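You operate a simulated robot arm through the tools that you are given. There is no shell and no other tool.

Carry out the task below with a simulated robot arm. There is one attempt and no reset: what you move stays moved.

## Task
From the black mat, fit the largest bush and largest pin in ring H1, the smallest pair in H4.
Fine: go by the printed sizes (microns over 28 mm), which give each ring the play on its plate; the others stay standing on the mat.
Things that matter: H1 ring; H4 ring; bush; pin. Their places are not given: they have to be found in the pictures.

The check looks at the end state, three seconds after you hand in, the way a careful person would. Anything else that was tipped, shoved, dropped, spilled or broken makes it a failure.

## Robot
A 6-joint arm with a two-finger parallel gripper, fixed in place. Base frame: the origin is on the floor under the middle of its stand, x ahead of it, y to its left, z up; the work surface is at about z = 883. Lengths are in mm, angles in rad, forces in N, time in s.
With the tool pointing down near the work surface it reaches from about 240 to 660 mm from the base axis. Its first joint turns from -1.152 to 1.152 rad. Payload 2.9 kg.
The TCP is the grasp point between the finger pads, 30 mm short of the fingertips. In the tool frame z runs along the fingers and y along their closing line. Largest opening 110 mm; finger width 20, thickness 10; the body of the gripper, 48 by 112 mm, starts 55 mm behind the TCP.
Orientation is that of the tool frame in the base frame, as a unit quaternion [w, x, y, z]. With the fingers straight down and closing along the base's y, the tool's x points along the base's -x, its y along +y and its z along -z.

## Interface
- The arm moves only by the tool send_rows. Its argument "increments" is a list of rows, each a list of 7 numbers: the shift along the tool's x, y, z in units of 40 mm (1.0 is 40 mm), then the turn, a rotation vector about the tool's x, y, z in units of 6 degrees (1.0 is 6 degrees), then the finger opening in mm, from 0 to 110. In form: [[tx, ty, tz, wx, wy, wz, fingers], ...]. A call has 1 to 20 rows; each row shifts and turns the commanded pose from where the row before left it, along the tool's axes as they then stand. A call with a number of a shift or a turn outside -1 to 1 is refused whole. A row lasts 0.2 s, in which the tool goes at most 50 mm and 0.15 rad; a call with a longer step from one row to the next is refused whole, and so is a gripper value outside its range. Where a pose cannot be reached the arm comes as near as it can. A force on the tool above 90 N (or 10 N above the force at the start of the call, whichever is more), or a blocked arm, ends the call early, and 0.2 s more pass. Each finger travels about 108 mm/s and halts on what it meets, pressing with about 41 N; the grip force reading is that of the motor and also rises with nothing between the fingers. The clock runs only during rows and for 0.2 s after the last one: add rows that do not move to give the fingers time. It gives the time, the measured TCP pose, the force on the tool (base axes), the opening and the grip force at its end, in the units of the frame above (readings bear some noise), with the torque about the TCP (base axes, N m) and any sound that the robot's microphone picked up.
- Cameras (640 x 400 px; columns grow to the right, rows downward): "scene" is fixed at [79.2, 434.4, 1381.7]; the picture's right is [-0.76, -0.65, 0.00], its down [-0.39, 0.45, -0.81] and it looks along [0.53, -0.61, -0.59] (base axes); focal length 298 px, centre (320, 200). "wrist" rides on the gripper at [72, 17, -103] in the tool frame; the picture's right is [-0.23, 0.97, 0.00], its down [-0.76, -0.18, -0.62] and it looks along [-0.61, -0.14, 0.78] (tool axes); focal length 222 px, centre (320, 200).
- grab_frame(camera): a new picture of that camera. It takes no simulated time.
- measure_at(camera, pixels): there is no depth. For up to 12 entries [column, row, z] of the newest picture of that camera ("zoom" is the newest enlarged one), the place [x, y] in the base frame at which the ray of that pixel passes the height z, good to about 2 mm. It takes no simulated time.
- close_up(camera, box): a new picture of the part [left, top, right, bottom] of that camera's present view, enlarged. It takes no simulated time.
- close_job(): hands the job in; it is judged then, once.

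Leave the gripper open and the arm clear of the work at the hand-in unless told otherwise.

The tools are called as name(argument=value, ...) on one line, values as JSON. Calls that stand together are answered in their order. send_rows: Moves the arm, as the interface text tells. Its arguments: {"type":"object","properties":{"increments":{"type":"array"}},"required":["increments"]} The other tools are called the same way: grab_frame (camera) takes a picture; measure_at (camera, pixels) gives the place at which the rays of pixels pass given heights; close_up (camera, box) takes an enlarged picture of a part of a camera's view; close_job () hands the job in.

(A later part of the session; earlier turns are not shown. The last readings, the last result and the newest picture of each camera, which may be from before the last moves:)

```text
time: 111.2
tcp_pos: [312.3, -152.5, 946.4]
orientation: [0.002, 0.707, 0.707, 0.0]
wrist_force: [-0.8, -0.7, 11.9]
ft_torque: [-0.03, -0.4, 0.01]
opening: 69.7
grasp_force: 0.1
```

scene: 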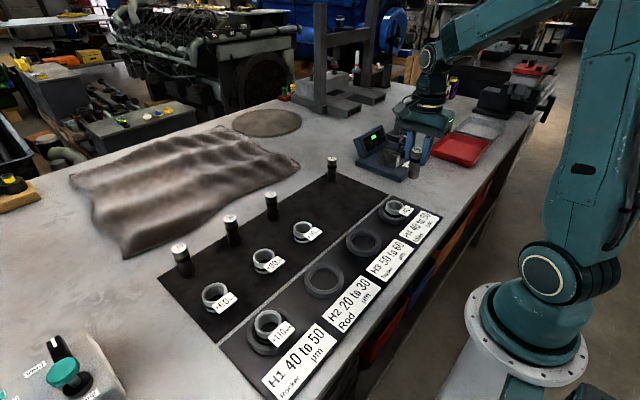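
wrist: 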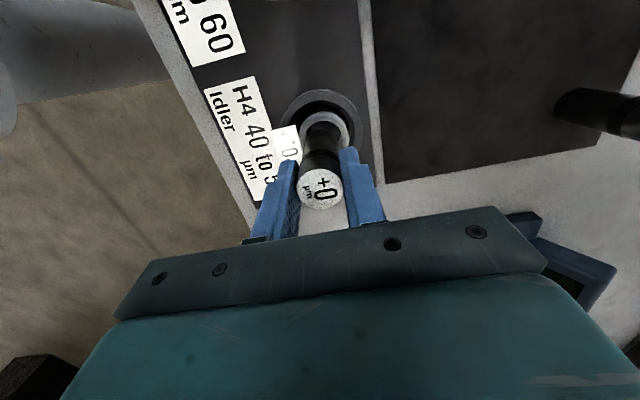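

Contact on the +x side is at tip height ≈ 915, against 916 on the tab side. It's central in y too, so the bush in H4 is level and seated. The lean comes from the pin just resting against the roomy bush mouth. I'll continue with pin +70 for H1 and compare. Raising and moving so the camera is above pin +70.

send_rows(increments=[[0, 0, -0.4, 0, 0, 0, 70], [0, 0, -0.9, 0, 0, 0, 66], [0, 0, -0.9, 0, 0, 0, 60], [0, 0, -0.7, 0, 0, 0, 60], [0.4, 0.24, 0, 0, 0, 0, 60], [0.85, 0.5, 0, 0, 0, 0, 60], [0.9, 0.53, 0, 0, 0, 0, 60], [0.9, 0.53, 0, 0, 0, 0, 60], [0.9, 0.53, 0, 0, 0, 0, 60], [0.9, 0.53, 0, 0, 0, 0, 60], [0.9, 0.53, 0, 0, 0, 0, 60], [0.9, 0.53, 0, 0, 0, 0, 60], [0.9, 0.53, 0, 0, 0, 0, 60], [0.9, 0.53, 0, 0, 0, 0, 60], [0.9, 0.53, 0, 0, 0, 0, 60], [0.25, 0.2, 0, 0, 0, 0, 60], [0, 0, 0, 0, 0, 0, 60], [0, 0, 0, 0, 0, 0, 60]])

grab_frame(camera="wrist")

grab_frame(camera="scene")

```text
time: 115.0
tcp_pos: [541.3, 228.7, 1061.5]
orientation: [0.0, 0.707, 0.707, -0.001]
wrist_force: [0.5, -0.8, -0.2]
ft_torque: [0.02, -0.02, 0.0]
opening: 60.0
grasp_force: 0.0
```

```text
taken
```

wrist: 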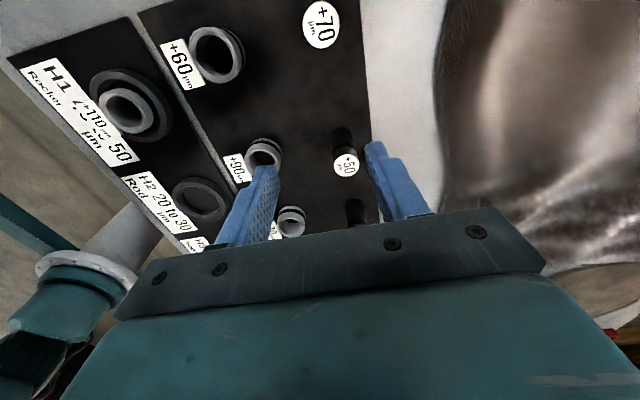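

```text
taken
```

scene: 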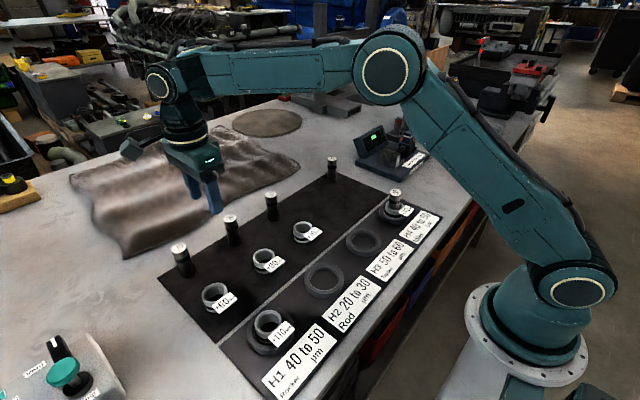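

Pin +70's disc is right at the top centre (about (321,25)), nearly straight below the camera. Zooming for its exact centre.

close_up(camera="wrist", box=[280, 0, 360, 60])

measure_at(camera="wrist", pixels=[[321, 25, 960], [321, 25, 958]])

```text
6.67 times, centred on (320, 30) of wrist
```

zoom: 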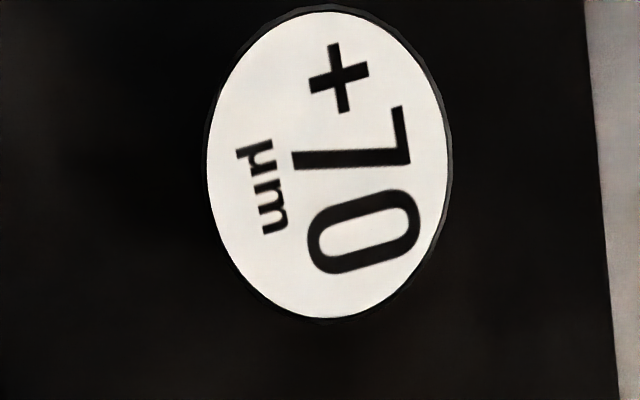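

```text
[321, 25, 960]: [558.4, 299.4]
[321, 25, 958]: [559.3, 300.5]
```

The pin's centre is at about (558.7, 300.2). Its label is slightly smaller than the pin, which explains my earlier scale errors. Moving the tool over it and lowering partway.

send_rows(increments=[[0.5, 0.13, 0, 0, 0, 0, 60], [0.8, 0.2, 0, 0, 0, 0, 60], [0.455, 0.125, 0.3, 0, 0, 0, 60], [0, 0, 0.7, 0, 0, 0, 60], [0, 0, 0.5, 0, 0, 0, 60], [0, 0, 0, 0, 0, 0, 60], [0, 0, 0, 0, 0, 0, 60]])

grab_frame(camera="wrist")

close_up(camera="wrist", box=[260, 90, 380, 200])

close_up(camera="scene", box=[140, 200, 220, 290])

```text
time: 116.6
tcp_pos: [557.7, 300.1, 999.2]
orientation: [0.0, 0.707, 0.707, 0.001]
wrist_force: [0.6, 0.3, -0.5]
ft_torque: [-0.02, -0.02, -0.03]
opening: 60.2
grasp_force: 0.1
```

```text
taken
```

wrist: 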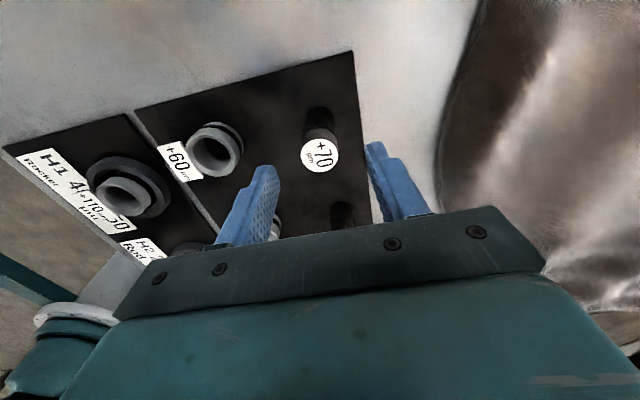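

```text
3.64 times, centred on (320, 145) of wrist
```

zoom: 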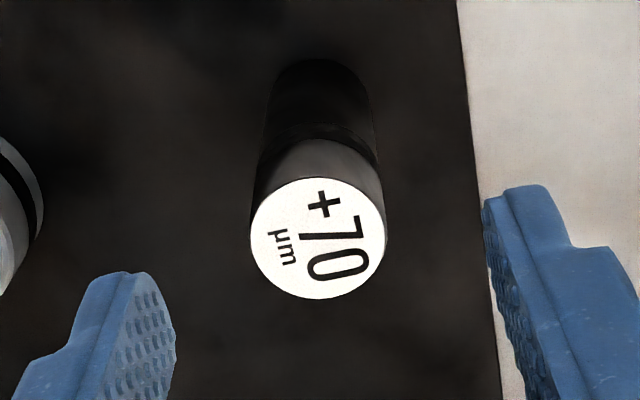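

```text
4.44 times, centred on (180, 245) of scene
```

zoom: 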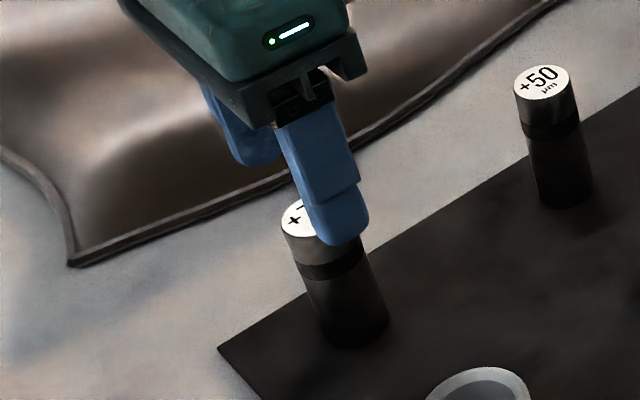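

Well centred around the upright pin +70. Lowering to z ≈ 952 (tips ~922) and closing gradually.

send_rows(increments=[[0, 0, 0.4, 0, 0, 0, 60], [0, 0, 0.5, 0, 0, 0, 56], [0, 0, 0.33, 0, 0, 0, 50], [0, 0, 0, 0, 0, 0, 44], [0, 0, 0, 0, 0, 0, 38], [0, 0, 0, 0, 0, 0, 33], [0, 0, 0, 0, 0, 0, 30], [0, 0, 0, 0, 0, 0, 28], [0, 0, 0, 0, 0, 0, 20], [0, 0, 0, 0, 0, 0, 20]])

close_up(camera="wrist", box=[280, 115, 360, 220])

close_up(camera="scene", box=[150, 220, 220, 290])

```text
time: 118.8
tcp_pos: [559.0, 300.9, 951.6]
orientation: [0.0, 0.707, 0.707, 0.0]
wrist_force: [1.1, -0.9, 0.0]
ft_torque: [-0.04, -0.04, -0.01]
opening: 26.9
grasp_force: 40.9
```

```text
3.81 times, centred on (320, 168) of wrist
```

zoom: 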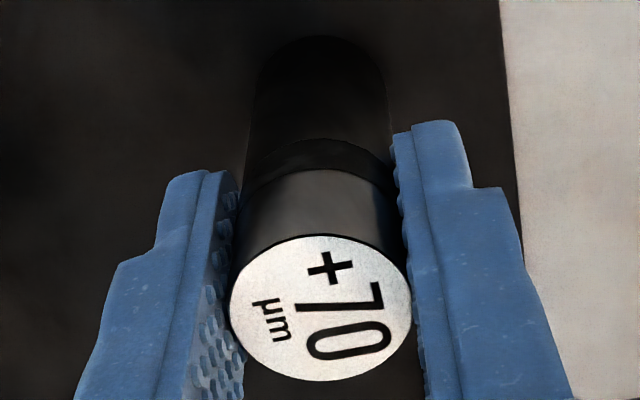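

```text
5.71 times, centred on (185, 255) of scene
```

zoom: 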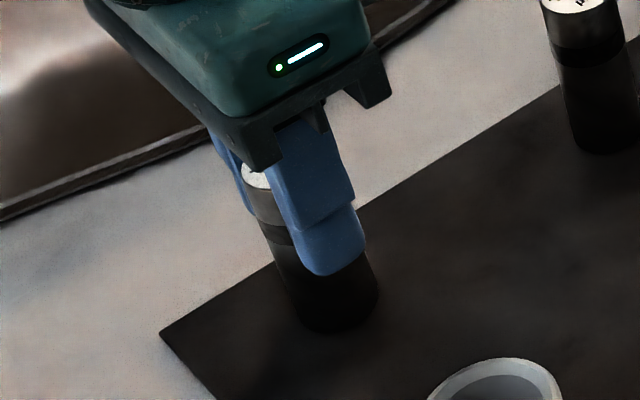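

Gripped and upright. Lifting ~108 mm and moving so the camera is above the H1 bush to measure its centre exactly.

send_rows(increments=[[0, 0, -0.3, 0, 0, 0, 20], [0, 0, -0.7, 0, 0, 0, 20], [0, 0, -0.9, 0, 0, 0, 20], [0, 0, -0.8, 0, 0, 0, 20], [-0.15, -0.4, 0, 0, 0, 0, 20], [-0.3, -0.8, 0, 0, 0, 0, 20], [-0.33, -0.87, 0, 0, 0, 0, 20], [-0.33, -0.87, 0, 0, 0, 0, 20], [-0.33, -0.87, 0, 0, 0, 0, 20], [-0.33, -0.87, 0, 0, 0, 0, 20], [-0.33, -0.87, 0, 0, 0, 0, 20], [-0.27, -0.67, 0, 0, 0, 0, 20], [0, 0, 0, 0, 0, 0, 20], [0, 0, 0, 0, 0, 0, 20]])

grab_frame(camera="wrist")

close_up(camera="wrist", box=[265, 0, 375, 100])

close_up(camera="wrist", box=[280, 100, 360, 220])

```text
time: 121.8
tcp_pos: [310.5, 205.1, 1059.8]
orientation: [-0.001, 0.707, 0.707, 0.001]
wrist_force: [-0.1, 0.3, -1.4]
ft_torque: [-0.01, 0.04, -0.01]
opening: 27.0
grasp_force: 41.0
```

```text
taken
```

wrist: 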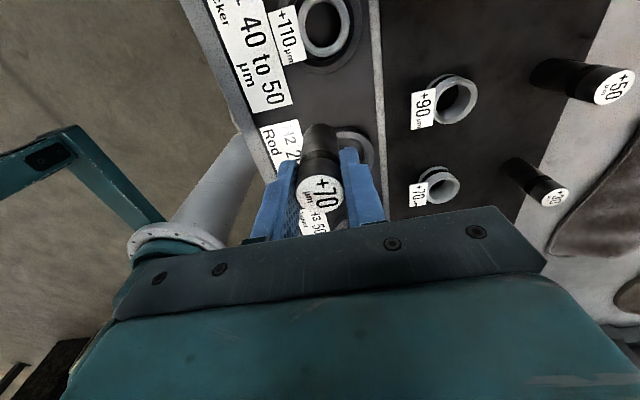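

```text
4.00 times, centred on (320, 50) of wrist
```

zoom: 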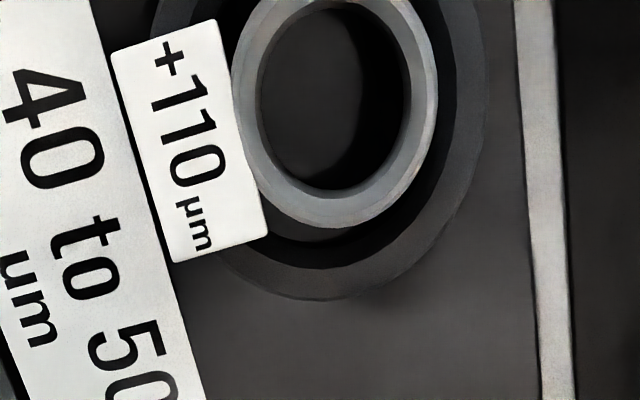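

```text
3.33 times, centred on (320, 160) of wrist
```

zoom: 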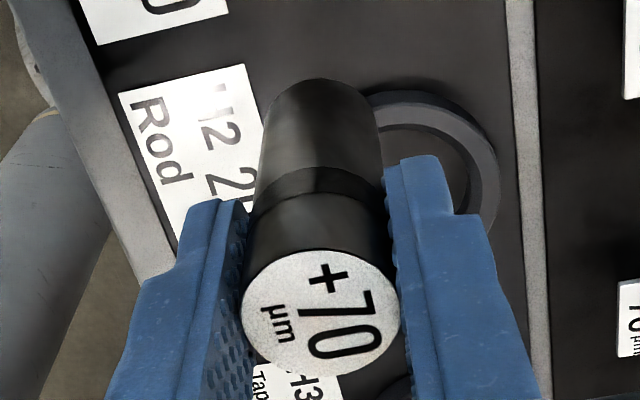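

The H1 bush centre is at about (331.2, 273.9) in commanded coordinates, roughly 2 mm off the ring centre and within clearance. The pin is upright at the tool centre. Moving over it and down to ~10 mm above the bush.

send_rows(increments=[[0.5, 0.15, 0, 0, 0, 0, 20], [0.8, 0.2, 0, 0, 0, 0, 20], [0.43, 0.157, 0, 0, 0, 0, 20], [0, 0, 0.5, 0, 0, 0, 20], [0, 0, 0.7, 0, 0, 0, 20], [0, 0, 0.4, 0, 0, 0, 20], [0, 0, 0, 0, 0, 0, 20]])

grab_frame(camera="wrist")

close_up(camera="scene", box=[240, 270, 310, 350])

close_up(camera="wrist", box=[270, 70, 370, 220])

```text
time: 123.4
tcp_pos: [329.7, 273.9, 994.7]
orientation: [0.0, 0.707, 0.707, 0.0]
wrist_force: [-0.6, 0.1, -2.3]
ft_torque: [0.02, 0.0, 0.01]
opening: 27.1
grasp_force: 41.3
```

```text
taken
```

wrist: 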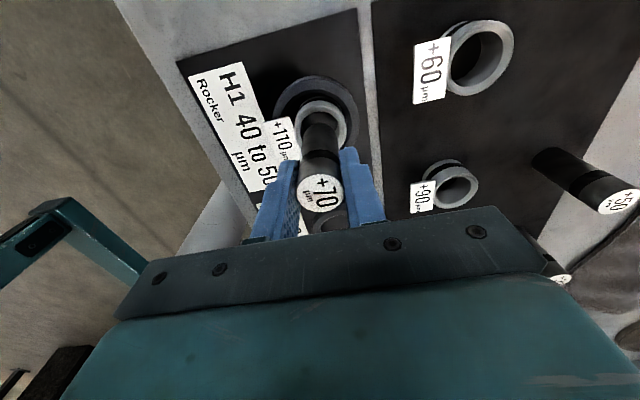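

```text
5.00 times, centred on (275, 310) of scene
```

zoom: 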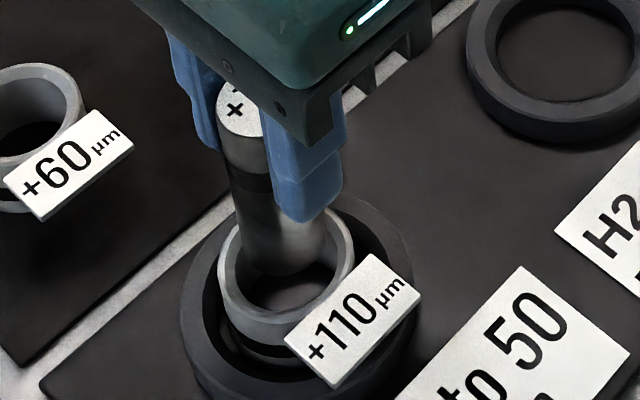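

```text
2.67 times, centred on (320, 145) of wrist
```

zoom: 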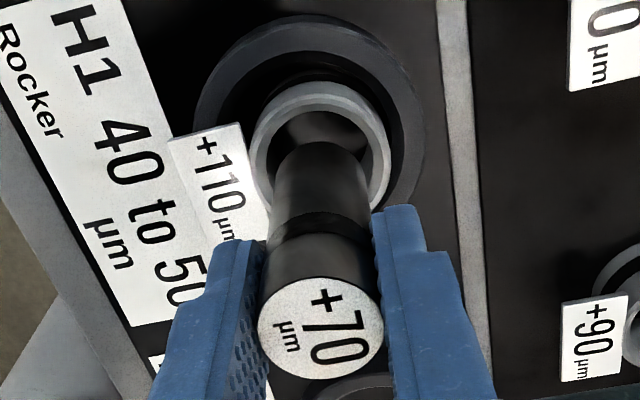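

All views show the pin aligned with the bush within ~1 mm. Lowering into the mouth, with +0.5 mm in y.

send_rows(increments=[[0.0125, 0, 0.1, 0, 0, 0, 20], [0, 0, 0.15, 0, 0, 0, 20], [0, 0, 0.125, 0, 0, 0, 20], [0, 0, 0, 0, 0, 0, 20]])

close_up(camera="scene", box=[250, 290, 300, 340])

close_up(camera="wrist", box=[280, 85, 360, 165])

```text
time: 124.4
tcp_pos: [330.0, 274.5, 980.7]
orientation: [0.0, 0.708, 0.706, 0.0]
wrist_force: [0.9, 0.0, -2.6]
ft_torque: [0.03, 0.0, -0.03]
opening: 27.2
grasp_force: 40.9
```

```text
8.00 times, centred on (275, 315) of scene
```

zoom: 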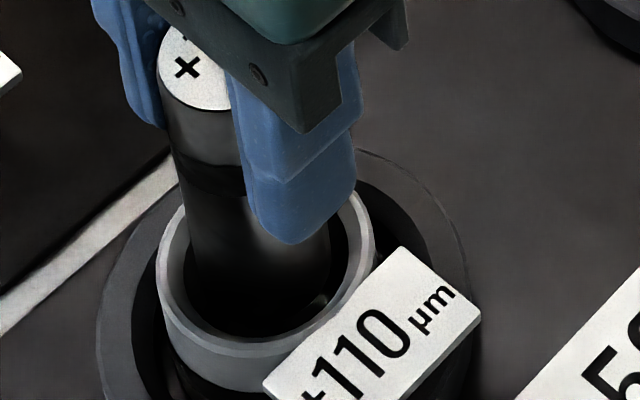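

```text
5.00 times, centred on (320, 125) of wrist
```

zoom: 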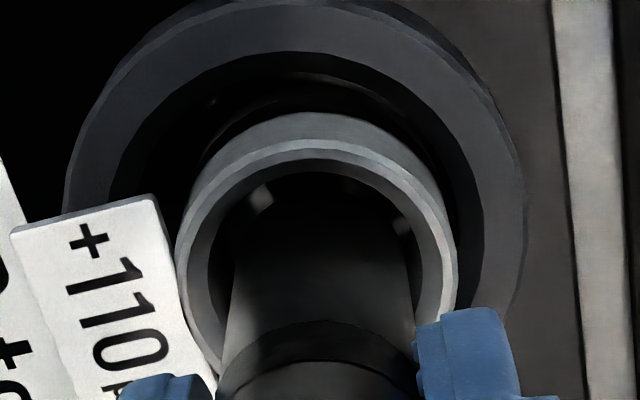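

The pin is in the mouth with no force. Small −0.8 mm x correction, then lowering on.

send_rows(increments=[[0, -0.02, 0.1, 0, 0, 0, 20], [0, 0, 0.125, 0, 0, 0, 20], [0, 0, 0.125, 0, 0, 0, 20], [0, 0, 0.1, 0, 0, 0, 20], [0, 0, 0, 0, 0, 0, 20]])

send_rows(increments=[[0, 0, 0.04, 0, 0, 0, 20], [0, 0, 0.04, 0, 0, 0, 20], [0, 0, 0, 0, 0, 0, 20]])

```text
time: 125.6
tcp_pos: [329.8, 276.4, 962.5]
orientation: [-0.001, 0.707, 0.707, 0.0]
wrist_force: [1.0, -1.0, -2.7]
ft_torque: [0.0, -0.03, -0.02]
opening: 27.3
grasp_force: 40.7
```

```text
time: 126.4
tcp_pos: [329.6, 276.2, 959.4]
orientation: [0.0, 0.707, 0.707, 0.0]
wrist_force: [-0.2, -0.5, -3.2]
ft_torque: [0.01, -0.01, 0.0]
opening: 27.4
grasp_force: 41.0
```

Still free at z ≈ 959.4. Continuing in ~1 mm steps.

send_rows(increments=[[0, 0, 0.03, 0, 0, 0, 20], [0, 0, 0.03, 0, 0, 0, 20], [0, 0, 0, 0, 0, 0, 20]])

send_rows(increments=[[0, 0, 0.025, 0, 0, 0, 20], [0, 0, 0, 0, 0, 0, 20]])

```text
time: 127.2
tcp_pos: [329.2, 276.1, 957.4]
orientation: [-0.001, 0.707, 0.707, 0.0]
wrist_force: [-2.9, -3.2, 13.9]
ft_torque: [-0.27, 0.23, 0.02]
opening: 27.1
grasp_force: 40.8
```

```text
time: 127.8
tcp_pos: [328.4, 275.5, 957.7]
orientation: [0.0, 0.708, 0.707, 0.0]
wrist_force: [-2.9, -8.6, 26.5]
ft_torque: [-0.62, 0.39, 0.03]
opening: 27.2
grasp_force: 41.3
```

Contact with the floor at ≈ 957.5, near the pin axis. Easing off ~1 mm and releasing slowly.

send_rows(increments=[[0, 0, -0.03, 0, 0, 0, 20], [0, 0, 0, 0, 0, 0, 20]])

close_up(camera="wrist", box=[280, 100, 360, 220])

send_rows(increments=[[0, 0, 0, 0, 0, 0, 25], [0, 0, 0, 0, 0, 0, 27], [0, 0, 0, 0, 0, 0, 28], [0, 0, 0, 0, 0, 0, 29], [0, 0, 0, 0, 0, 0, 30], [0, 0, 0, 0, 0, 0, 30]])

close_up(camera="wrist", box=[280, 100, 360, 220])

close_up(camera="scene", box=[245, 280, 300, 340])

```text
time: 128.4
tcp_pos: [329.7, 276.0, 958.0]
orientation: [0.0, 0.708, 0.706, -0.001]
wrist_force: [1.2, -2.8, 4.8]
ft_torque: [-0.19, 0.09, -0.02]
opening: 27.0
grasp_force: 41.6
```

```text
3.33 times, centred on (320, 160) of wrist
```

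zoom: 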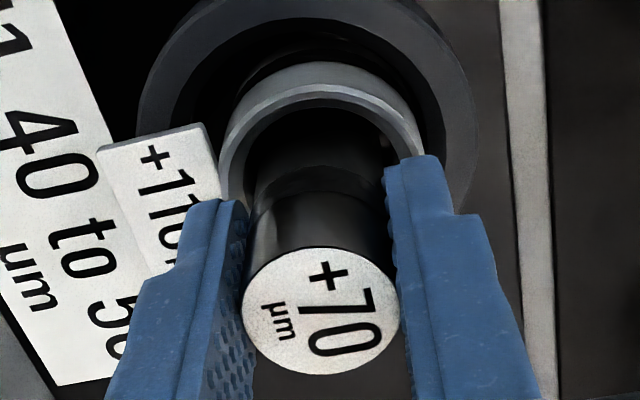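

```text
time: 129.8
tcp_pos: [329.5, 275.4, 957.6]
orientation: [0.0, 0.707, 0.707, 0.0]
wrist_force: [0.5, -0.1, 0.3]
ft_torque: [-0.02, 0.0, 0.0]
opening: 29.8
grasp_force: 0.1
```

```text
3.33 times, centred on (320, 160) of wrist
```

zoom: 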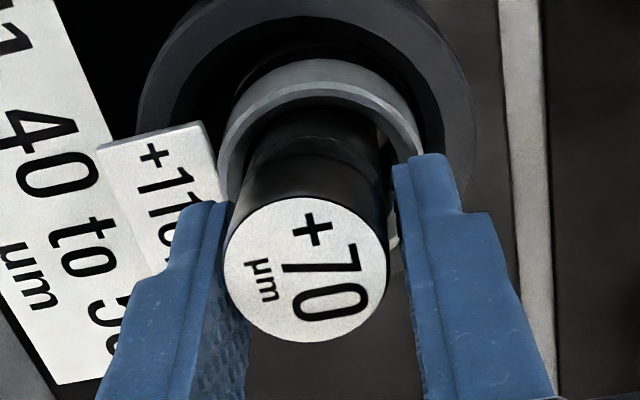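

```text
6.67 times, centred on (272, 310) of scene
```

zoom: 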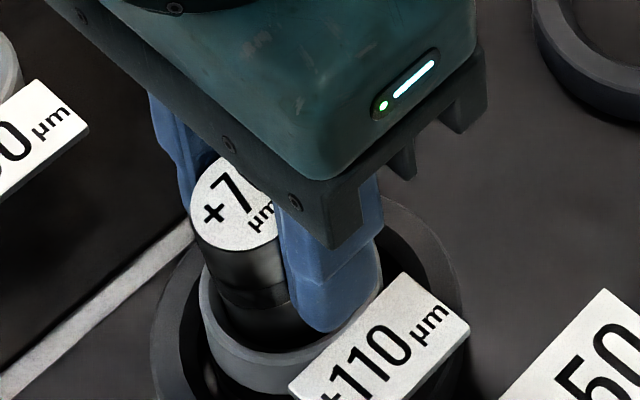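

H1's pin leaned slightly to +y on release too, so this behaviour is common to both. I want to know precisely how deep it sits. I'll lift and take the same overhead view of this pin (same camera height as when it stood on the first mat) and compare its apparent size.

send_rows(increments=[[0, 0, 0, 0, 0, 0, 36], [0, 0, 0, 0, 0, 0, 46], [0, 0, -0.4, 0, 0, 0, 52], [0, 0, -0.8, 0, 0, 0, 60], [0, 0, -0.9, 0, 0, 0, 60], [0, 0, -0.49, 0, 0, 0, 60], [-0.8, -0.25, 0, 0, 0, 0, 60], [-0.8, -0.27, 0, 0, 0, 0, 60], [0, 0, 0, 0, 0, 0, 60], [0, 0, 0, 0, 0, 0, 60]])

grab_frame(camera="wrist")

close_up(camera="wrist", box=[280, 0, 360, 60])

close_up(camera="scene", box=[245, 280, 305, 350])

```text
time: 132.0
tcp_pos: [308.7, 212.1, 1059.7]
orientation: [-0.001, 0.707, 0.707, 0.0]
wrist_force: [-0.2, -0.5, 0.1]
ft_torque: [-0.01, -0.01, 0.0]
opening: 60.0
grasp_force: 0.0
```

```text
taken
```

wrist: 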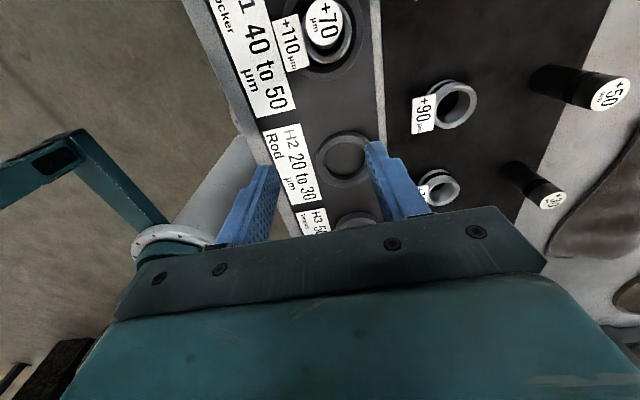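

```text
6.67 times, centred on (320, 30) of wrist
```

zoom: 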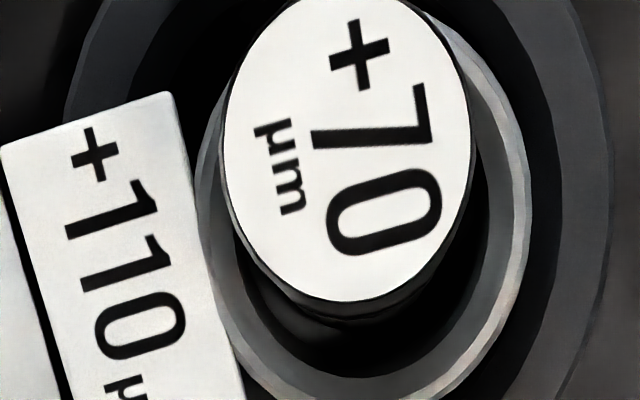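

```text
5.71 times, centred on (275, 315) of scene
```

zoom: 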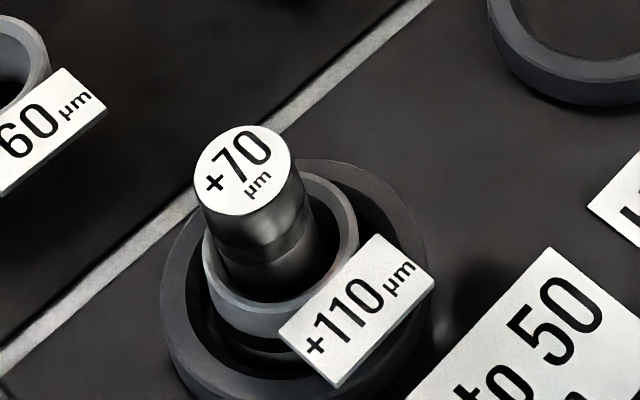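

The pin top in H1 reads about 5 mm higher than when it stood on the first mat, more than the mat difference I'd assumed. To learn what's under the rings, I'll probe with closed fingertips: first the bare mat between H1 and H2, then the floor inside the empty H2 ring.

send_rows(increments=[[-0.12, 0.435, 0, 0, 0, 0, 40], [0, 0, 0.5, 0, 0, 0, 20], [0, 0, 0.9, 0, 0, 0, 0], [0, 0, 0.9, 0, 0, 0, 0], [0, 0, 0.7, 0, 0, 0, 0], [0, 0, 0.25, 0, 0, 0, 0], [0, 0, 0, 0, 0, 0, 0]])

grab_frame(camera="wrist")

grab_frame(camera="scene")

```text
time: 133.6
tcp_pos: [327.0, 205.8, 930.8]
orientation: [-0.001, 0.708, 0.707, 0.001]
wrist_force: [0.8, 0.3, 0.7]
ft_torque: [0.01, 0.02, 0.03]
opening: 0.0
grasp_force: 37.6
```

```text
taken
```

wrist: 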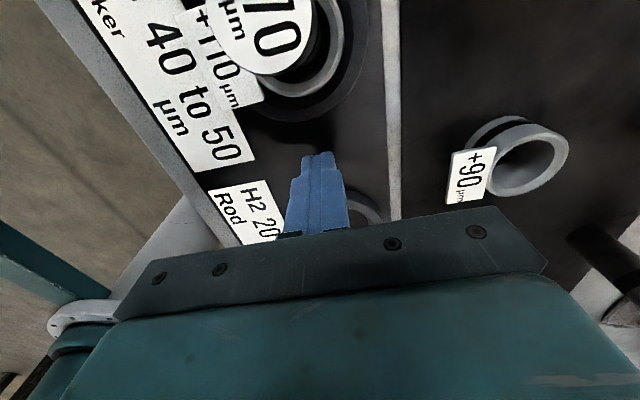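

```text
taken
```

scene: 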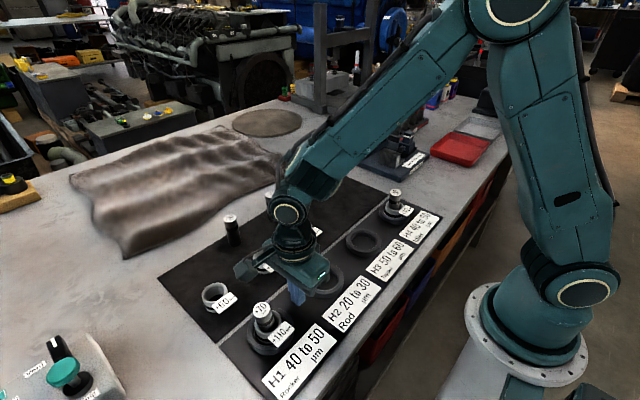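

Fingers are closed above the bare mat between H1 and H2. Lowering to touch.

send_rows(increments=[[0, 0, 0.1, 0, 0, 0, 0], [0, 0, 0.1, 0, 0, 0, 0], [0, 0, 0, 0, 0, 0, 0]])

send_rows(increments=[[0, 0, 0.03, 0, 0, 0, 0], [0, 0, 0.03, 0, 0, 0, 0], [0, 0, 0, 0, 0, 0, 0]])

send_rows(increments=[[0, 0, 0.025, 0, 0, 0, 0], [0, 0, 0, 0, 0, 0, 0]])

send_rows(increments=[[0, 0, 0.025, 0, 0, 0, 0], [0, 0, 0, 0, 0, 0, 0]])

```text
time: 134.4
tcp_pos: [325.7, 207.6, 922.9]
orientation: [0.0, 0.707, 0.707, 0.0]
wrist_force: [1.0, 0.6, -0.2]
ft_torque: [-0.03, 0.01, 0.0]
opening: 0.2
grasp_force: 37.7
```

```text
time: 135.2
tcp_pos: [325.7, 206.7, 921.8]
orientation: [0.0, 0.707, 0.707, 0.0]
wrist_force: [-0.6, -0.4, -0.5]
ft_torque: [0.01, 0.02, -0.02]
opening: 0.0
grasp_force: 36.9
```

```text
time: 135.8
tcp_pos: [326.4, 207.0, 918.9]
orientation: [0.0, 0.707, 0.707, 0.0]
wrist_force: [0.3, 0.5, 0.7]
ft_torque: [0.0, -0.02, 0.0]
opening: 0.2
grasp_force: 37.5
```

```text
time: 136.4
tcp_pos: [325.5, 206.7, 919.1]
orientation: [0.0, 0.708, 0.706, 0.0]
wrist_force: [-0.6, -0.5, 1.3]
ft_torque: [0.02, -0.03, 0.01]
opening: 0.1
grasp_force: 38.0
```

send_rows(increments=[[0, 0, 0.025, 0, 0, 0, 0], [0, 0, 0, 0, 0, 0, 0]])

send_rows(increments=[[0, 0, 0.025, 0, 0, 0, 0], [0, 0, 0, 0, 0, 0, 0]])

send_rows(increments=[[0, 0, 0.025, 0, 0, 0, 0], [0, 0, 0, 0, 0, 0, 0]])

```text
time: 137.0
tcp_pos: [325.7, 207.1, 916.7]
orientation: [0.0, 0.707, 0.707, 0.0]
wrist_force: [-0.5, -0.4, 0.5]
ft_torque: [0.0, -0.01, 0.0]
opening: 0.0
grasp_force: 37.8
```

```text
time: 137.6
tcp_pos: [326.0, 207.1, 917.2]
orientation: [0.0, 0.707, 0.707, 0.0]
wrist_force: [0.2, -1.0, -0.3]
ft_torque: [0.0, 0.03, 0.03]
opening: 0.0
grasp_force: 38.2
```

```text
time: 138.2
tcp_pos: [325.4, 207.8, 916.3]
orientation: [0.0, 0.707, 0.707, 0.0]
wrist_force: [-3.8, -5.2, 21.0]
ft_torque: [-0.21, 0.07, 0.17]
opening: 0.0
grasp_force: 37.8
```

Bare mat 2 contact at TCP ≈ 916.5 (surface ≈ 886). So the H4 bush rim at 945.6 is 29 mm above it, consistent with a seated bush. Now probing the floor at the centre of the empty H2 ring, about (327, 134).

send_rows(increments=[[0, 0, -0.4, 0, 0, 0, 0], [0, 0, -0.6, 0, 0, 0, 0], [-0.6, 0, 0, 0, 0, 0, 0], [-0.8, 0, 0, 0, 0, 0, 0], [-0.41, 0, 0, 0, 0, 0, 0], [0, 0, 0, 0, 0, 0, 0]])

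grab_frame(camera="wrist")

close_up(camera="scene", box=[270, 230, 370, 320])

```text
time: 139.6
tcp_pos: [325.3, 134.4, 956.8]
orientation: [0.0, 0.707, 0.707, -0.001]
wrist_force: [-0.1, 0.2, -0.8]
ft_torque: [-0.01, -0.05, 0.02]
opening: 0.1
grasp_force: 38.0
```

```text
taken
```

wrist: 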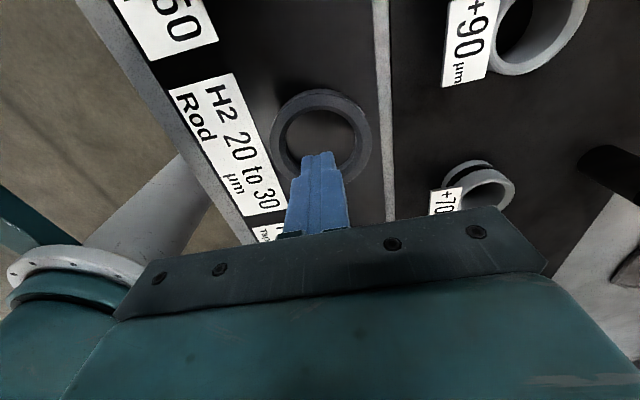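

```text
4.44 times, centred on (320, 275) of scene
```

zoom: 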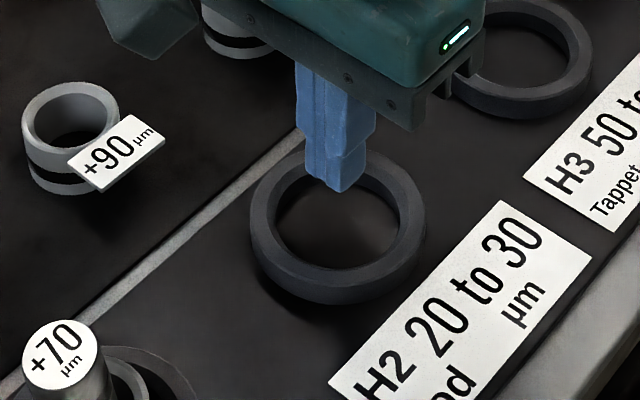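

The ring centre is about 5 mm further in +y. Shifting and lowering inside the ring.

send_rows(increments=[[0.125, 0, 0, 0, 0, 0, 0], [0, 0, 0.3, 0, 0, 0, 0], [0, 0, 0.3, 0, 0, 0, 0], [0, 0, 0.2, 0, 0, 0, 0], [0, 0, 0, 0, 0, 0, 0]])

send_rows(increments=[[0, 0, 0.025, 0, 0, 0, 0], [0, 0, 0.025, 0, 0, 0, 0], [0, 0, 0, 0, 0, 0, 0]])

send_rows(increments=[[0, 0, 0.025, 0, 0, 0, 0], [0, 0, 0, 0, 0, 0, 0]])

send_rows(increments=[[0, 0, 0.025, 0, 0, 0, 0], [0, 0, 0, 0, 0, 0, 0]])

```text
time: 140.8
tcp_pos: [325.2, 139.2, 922.9]
orientation: [0.001, 0.708, 0.707, 0.0]
wrist_force: [0.6, -0.4, 0.1]
ft_torque: [0.01, -0.05, 0.0]
opening: 0.0
grasp_force: 37.9
```

```text
time: 141.6
tcp_pos: [326.3, 139.4, 921.9]
orientation: [-0.001, 0.707, 0.707, 0.001]
wrist_force: [0.2, 0.6, -0.1]
ft_torque: [0.02, 0.03, 0.01]
opening: 0.1
grasp_force: 38.2
```

```text
time: 142.2
tcp_pos: [326.2, 140.9, 919.9]
orientation: [0.0, 0.707, 0.708, 0.0]
wrist_force: [0.2, -0.4, 0.0]
ft_torque: [-0.02, 0.01, 0.01]
opening: 0.3
grasp_force: 37.6
```

```text
time: 142.8
tcp_pos: [325.7, 139.0, 919.4]
orientation: [0.0, 0.707, 0.707, 0.0]
wrist_force: [-0.1, 0.7, -0.6]
ft_torque: [-0.02, 0.01, 0.02]
opening: 0.0
grasp_force: 37.7
```

send_rows(increments=[[0, 0, 0.025, 0, 0, 0, 0], [0, 0, 0, 0, 0, 0, 0]])

send_rows(increments=[[0, 0, 0.025, 0, 0, 0, 0], [0, 0, 0, 0, 0, 0, 0]])

send_rows(increments=[[0, 0, 0.025, 0, 0, 0, 0], [0, 0, 0, 0, 0, 0, 0]])

send_rows(increments=[[0, 0, 0.025, 0, 0, 0, 0], [0, 0, 0, 0, 0, 0, 0]])

```text
time: 143.4
tcp_pos: [325.5, 139.0, 919.1]
orientation: [0.0, 0.708, 0.706, -0.001]
wrist_force: [-0.4, -0.4, 0.3]
ft_torque: [-0.01, -0.01, -0.04]
opening: 0.2
grasp_force: 37.6
```

```text
time: 144.0
tcp_pos: [326.7, 140.7, 916.7]
orientation: [0.0, 0.707, 0.707, 0.0]
wrist_force: [0.6, 0.9, -0.7]
ft_torque: [-0.01, -0.01, 0.04]
opening: 0.0
grasp_force: 37.7
```

```text
time: 144.6
tcp_pos: [326.4, 139.5, 917.0]
orientation: [0.0, 0.707, 0.707, 0.0]
wrist_force: [-0.1, -0.7, 0.3]
ft_torque: [-0.01, -0.01, -0.02]
opening: 0.1
grasp_force: 38.1
```

```text
time: 145.2
tcp_pos: [326.8, 139.3, 916.4]
orientation: [0.0, 0.707, 0.707, -0.001]
wrist_force: [-2.7, -0.6, 12.9]
ft_torque: [-0.06, 0.07, -0.05]
opening: 0.0
grasp_force: 37.5
```

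The floor inside the ring is the same flat mat surface (916.3). Now I'll probe the first mat's height at the free spot near (448, 0) for comparison. Raising and moving there.

send_rows(increments=[[0, 0, -0.5, 0, 0, 0, 0], [0, 0, -0.9, 0, 0, 0, 0], [0, 0, -0.6, 0, 0, 0, 0], [-0.8, 0.6, 0, 0, 0, 0, 0], [-0.9, 0.8, 0, 0, 0, 0, 0], [-0.9, 0.8, 0, 0, 0, 0, 0], [-0.8, 0.7, 0, 0, 0, 0, 0], [0, 0, 0, 0, 0, 0, 0]])

grab_frame(camera="wrist")

grab_frame(camera="scene")

```text
time: 147.0
tcp_pos: [442.4, 3.2, 996.1]
orientation: [0.001, 0.708, 0.707, 0.001]
wrist_force: [0.1, 0.5, -0.2]
ft_torque: [-0.01, -0.01, -0.01]
opening: 0.0
grasp_force: 37.3
```

```text
taken
```

wrist: 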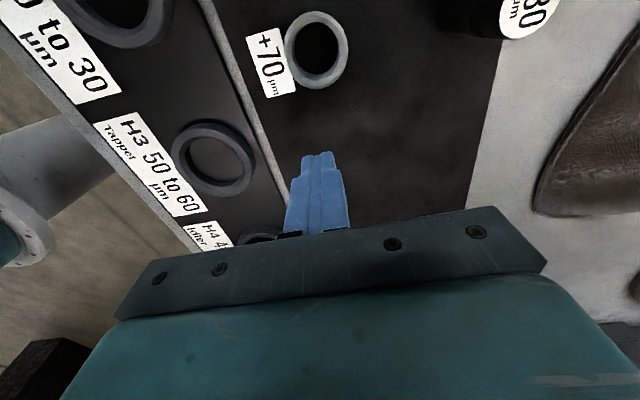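

```text
taken
```

scene: 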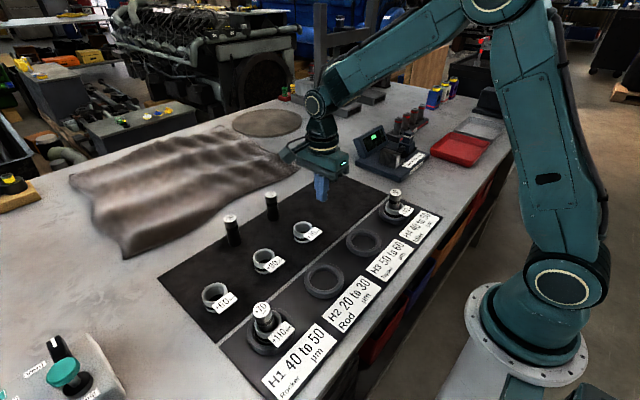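

Free mat here at (443, 3). Lowering to touch mat 1.

send_rows(increments=[[0, 0, 0.6, 0, 0, 0, 0], [0, 0, 0.7, 0, 0, 0, 0], [0, 0, 0.5, 0, 0, 0, 0], [0, 0, 0.05, 0, 0, 0, 0], [0, 0, 0, 0, 0, 0, 0]])

send_rows(increments=[[0, 0, 0.025, 0, 0, 0, 0], [0, 0, 0.025, 0, 0, 0, 0], [0, 0, 0, 0, 0, 0, 0]])

send_rows(increments=[[0, 0, 0.025, 0, 0, 0, 0], [0, 0, 0, 0, 0, 0, 0]])

send_rows(increments=[[0, 0, 0.025, 0, 0, 0, 0], [0, 0, 0, 0, 0, 0, 0]])

send_rows(increments=[[0, 0, 0.025, 0, 0, 0, 0], [0, 0, 0, 0, 0, 0, 0]])

```text
time: 148.2
tcp_pos: [442.7, 2.4, 921.8]
orientation: [-0.001, 0.708, 0.707, 0.001]
wrist_force: [-0.1, -0.1, -0.2]
ft_torque: [0.0, 0.02, 0.0]
opening: 0.0
grasp_force: 37.6
```

```text
time: 149.0
tcp_pos: [442.7, 3.6, 919.1]
orientation: [0.001, 0.707, 0.707, 0.0]
wrist_force: [0.1, 0.0, 0.0]
ft_torque: [-0.02, -0.02, -0.01]
opening: 0.0
grasp_force: 37.6
```

```text
time: 149.6
tcp_pos: [442.2, 1.9, 918.4]
orientation: [0.0, 0.707, 0.707, -0.001]
wrist_force: [0.6, -0.7, -0.7]
ft_torque: [-0.01, 0.0, 0.03]
opening: 0.0
grasp_force: 37.5
```

```text
time: 150.2
tcp_pos: [443.2, 3.2, 917.3]
orientation: [-0.001, 0.707, 0.707, 0.0]
wrist_force: [0.1, 0.2, 0.1]
ft_torque: [-0.03, 0.02, -0.01]
opening: 0.0
grasp_force: 37.2
```

```text
time: 150.8
tcp_pos: [442.9, 3.0, 914.7]
orientation: [-0.001, 0.707, 0.707, 0.0]
wrist_force: [-0.6, 0.2, 0.7]
ft_torque: [0.02, -0.03, -0.01]
opening: 0.0
grasp_force: 37.3
```

send_rows(increments=[[0, 0, 0.025, 0, 0, 0, 0], [0, 0, 0, 0, 0, 0, 0]])

send_rows(increments=[[0, 0, 0.025, 0, 0, 0, 0], [0, 0, 0, 0, 0, 0, 0]])

send_rows(increments=[[0, 0, 0.025, 0, 0, 0, 0], [0, 0, 0, 0, 0, 0, 0]])

```text
time: 151.4
tcp_pos: [441.1, 2.8, 914.5]
orientation: [0.0, 0.707, 0.707, 0.0]
wrist_force: [0.0, -0.9, -0.4]
ft_torque: [0.01, -0.01, 0.03]
opening: 0.2
grasp_force: 37.6
```

```text
time: 152.0
tcp_pos: [442.0, 3.3, 913.1]
orientation: [0.0, 0.707, 0.707, 0.0]
wrist_force: [0.1, -0.8, -0.1]
ft_torque: [-0.03, 0.02, 0.03]
opening: 0.2
grasp_force: 37.7
```

```text
time: 152.6
tcp_pos: [442.0, 3.8, 913.5]
orientation: [0.0, 0.707, 0.707, 0.0]
wrist_force: [-4.2, 1.1, 8.1]
ft_torque: [0.07, 0.11, -0.06]
opening: 0.0
grasp_force: 37.9
```

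Mat 1 surface is at 914.1 and mat 2 at 916.4, a 2.3 mm difference. With that, all my contact heights match seated bushes and pins standing on the floor. What remains is the pins leaning against the bush mouths. I'll try gently nudging H1's pin upright with the closed fingertips from its +y side. Moving there at height first.

send_rows(increments=[[0, 0, -0.4, 0, 0, 0, 0], [0, 0, -0.9, 0, 0, 0, 0], [0, 0, -0.9, 0, 0, 0, 0], [0, 0, -0.8, 0, 0, 0, 0], [0.5, -0.18, 0, 0, 0, 0, 0], [0.9, -0.33, 0, 0, 0, 0, 0], [0.9, -0.33, 0, 0, 0, 0, 0], [0.9, -0.33, 0, 0, 0, 0, 0], [0.9, -0.33, 0, 0, 0, 0, 0], [0.9, -0.33, 0, 0, 0, 0, 0], [0.9, -0.33, 0, 0, 0, 0, 0], [0.9, -0.33, 0, 0, 0, 0, 0], [0.9, -0.33, 0, 0, 0, 0, 0], [0.04, 0, 0, 0, 0, 0, 0], [0, 0, 0, 0, 0, 0, 0], [0, 0, 0, 0, 0, 0, 0]])

grab_frame(camera="wrist")

close_up(camera="scene", box=[230, 260, 310, 350])

```text
time: 156.0
tcp_pos: [328.5, 313.5, 1031.9]
orientation: [0.0, 0.707, 0.707, 0.0]
wrist_force: [-0.4, 0.7, -0.6]
ft_torque: [0.01, 0.0, 0.02]
opening: 0.1
grasp_force: 37.7
```

```text
taken
```

wrist: 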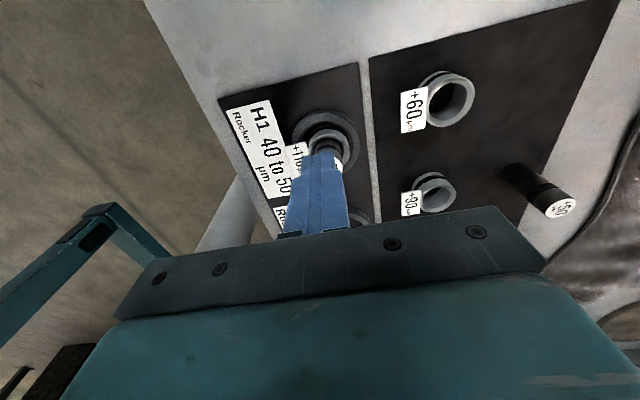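

```text
4.44 times, centred on (270, 305) of scene
```

zoom: 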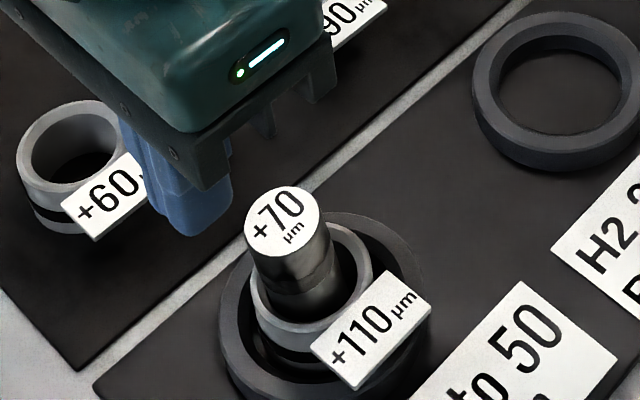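

Lowering beside the pin's +y side (tips at ~942) and then pushing −y in small steps.

send_rows(increments=[[0, 0, 0.5, 0, 0, 0, 0], [0, 0, 0.7, 0, 0, 0, 0], [0, 0, 0.35, 0, 0, 0, 0], [0, 0, 0, 0, 0, 0, 0], [-0.1, 0, 0, 0, 0, 0, 0], [-0.05, 0, 0, 0, 0, 0, 0], [0, 0, 0, 0, 0, 0, 0]])

grab_frame(camera="wrist")

close_up(camera="scene", box=[230, 270, 310, 350])

```text
time: 157.6
tcp_pos: [328.0, 308.1, 972.0]
orientation: [0.0, 0.707, 0.707, 0.0]
wrist_force: [0.2, -0.4, -0.1]
ft_torque: [0.01, -0.01, -0.01]
opening: 0.0
grasp_force: 37.5
```

```text
taken
```

wrist: 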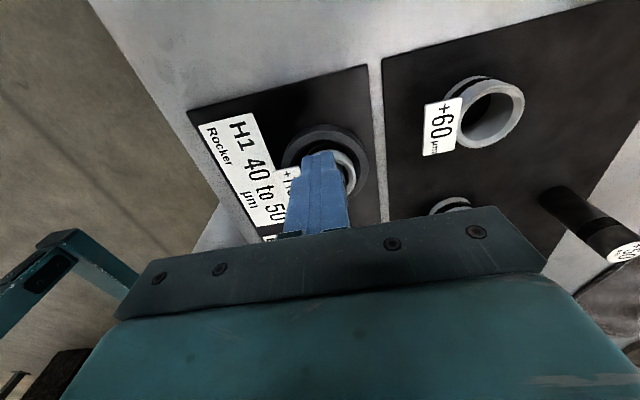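

```text
5.00 times, centred on (270, 310) of scene
```

zoom: 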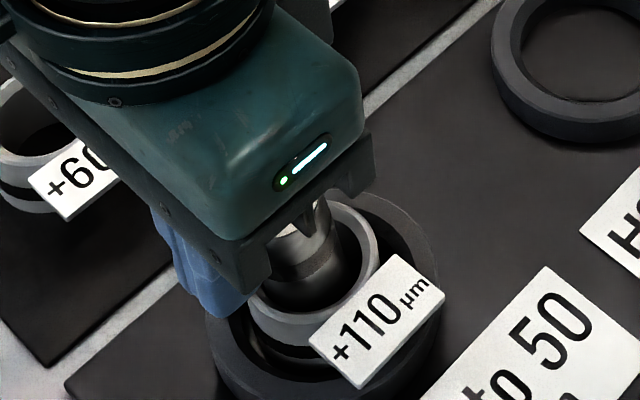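

Near contact. Pushing −y in 1.2 mm steps and watching the side force.

send_rows(increments=[[-0.03, 0, 0, 0, 0, 0, 0], [-0.03, 0, 0, 0, 0, 0, 0], [0, 0, 0, 0, 0, 0, 0]])

send_rows(increments=[[-0.03, 0, 0, 0, 0, 0, 0], [-0.03, 0, 0, 0, 0, 0, 0], [0, 0, 0, 0, 0, 0, 0]])

send_rows(increments=[[-0.03, 0, 0, 0, 0, 0, 0], [0, 0, 0, 0, 0, 0, 0]])

close_up(camera="scene", box=[240, 285, 300, 345])

```text
time: 158.4
tcp_pos: [330.5, 304.9, 971.8]
orientation: [0.0, 0.707, 0.707, -0.001]
wrist_force: [0.6, 0.2, 0.1]
ft_torque: [0.02, 0.0, -0.02]
opening: 0.0
grasp_force: 37.8
```

```text
time: 159.2
tcp_pos: [329.3, 302.6, 972.1]
orientation: [0.0, 0.707, 0.707, 0.0]
wrist_force: [0.3, 0.5, -0.5]
ft_torque: [-0.04, -0.01, -0.04]
opening: 0.1
grasp_force: 37.6
```

```text
time: 159.8
tcp_pos: [330.2, 300.9, 971.6]
orientation: [0.0, 0.707, 0.707, 0.001]
wrist_force: [0.6, 0.4, -0.6]
ft_torque: [-0.03, 0.0, 0.04]
opening: 0.0
grasp_force: 37.5
```

```text
6.67 times, centred on (270, 315) of scene
```

zoom: 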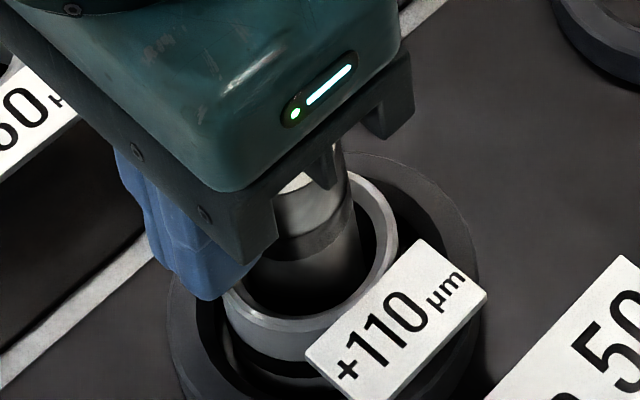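

The pin looks about upright now (right edge slope ≈ vertical) with negligible force. I'll push ~1 mm more, hold, then retract slowly and look.

send_rows(increments=[[-0.025, 0, 0, 0, 0, 0, 0], [0, 0, 0, 0, 0, 0, 0], [0, 0, 0, 0, 0, 0, 0], [0.02, 0, 0, 0, 0, 0, 0], [0.02, 0, 0, 0, 0, 0, 0], [0.02, 0, 0, 0, 0, 0, 0], [0.05, 0, 0, 0, 0, 0, 0], [0.1, 0, 0, 0, 0, 0, 0], [0.3, 0, 0, 0, 0, 0, 0], [0.5, 0, 0, 0, 0, 0, 0], [0.8, 0, 0, 0, 0, 0, 0], [0, 0, 0, 0, 0, 0, 0]])

close_up(camera="scene", box=[240, 285, 300, 345])

grab_frame(camera="wrist")

```text
time: 162.4
tcp_pos: [329.5, 374.2, 971.5]
orientation: [0.0, 0.707, 0.707, 0.0]
wrist_force: [0.4, 0.2, 0.2]
ft_torque: [-0.03, 0.02, -0.02]
opening: 0.0
grasp_force: 37.6
```

```text
6.67 times, centred on (270, 315) of scene
```

zoom: 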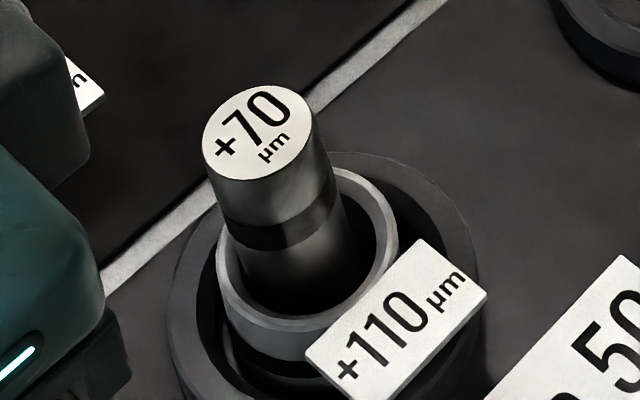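

```text
taken
```

wrist: 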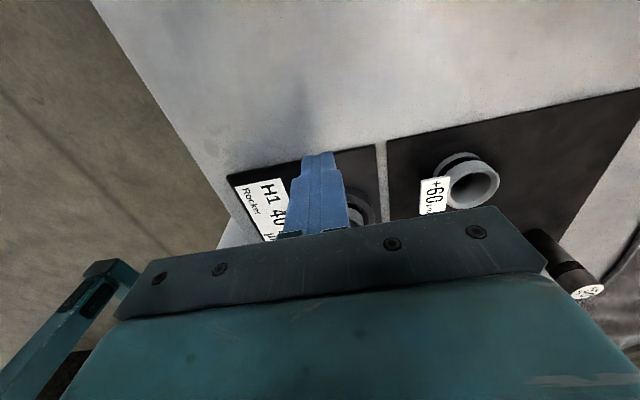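

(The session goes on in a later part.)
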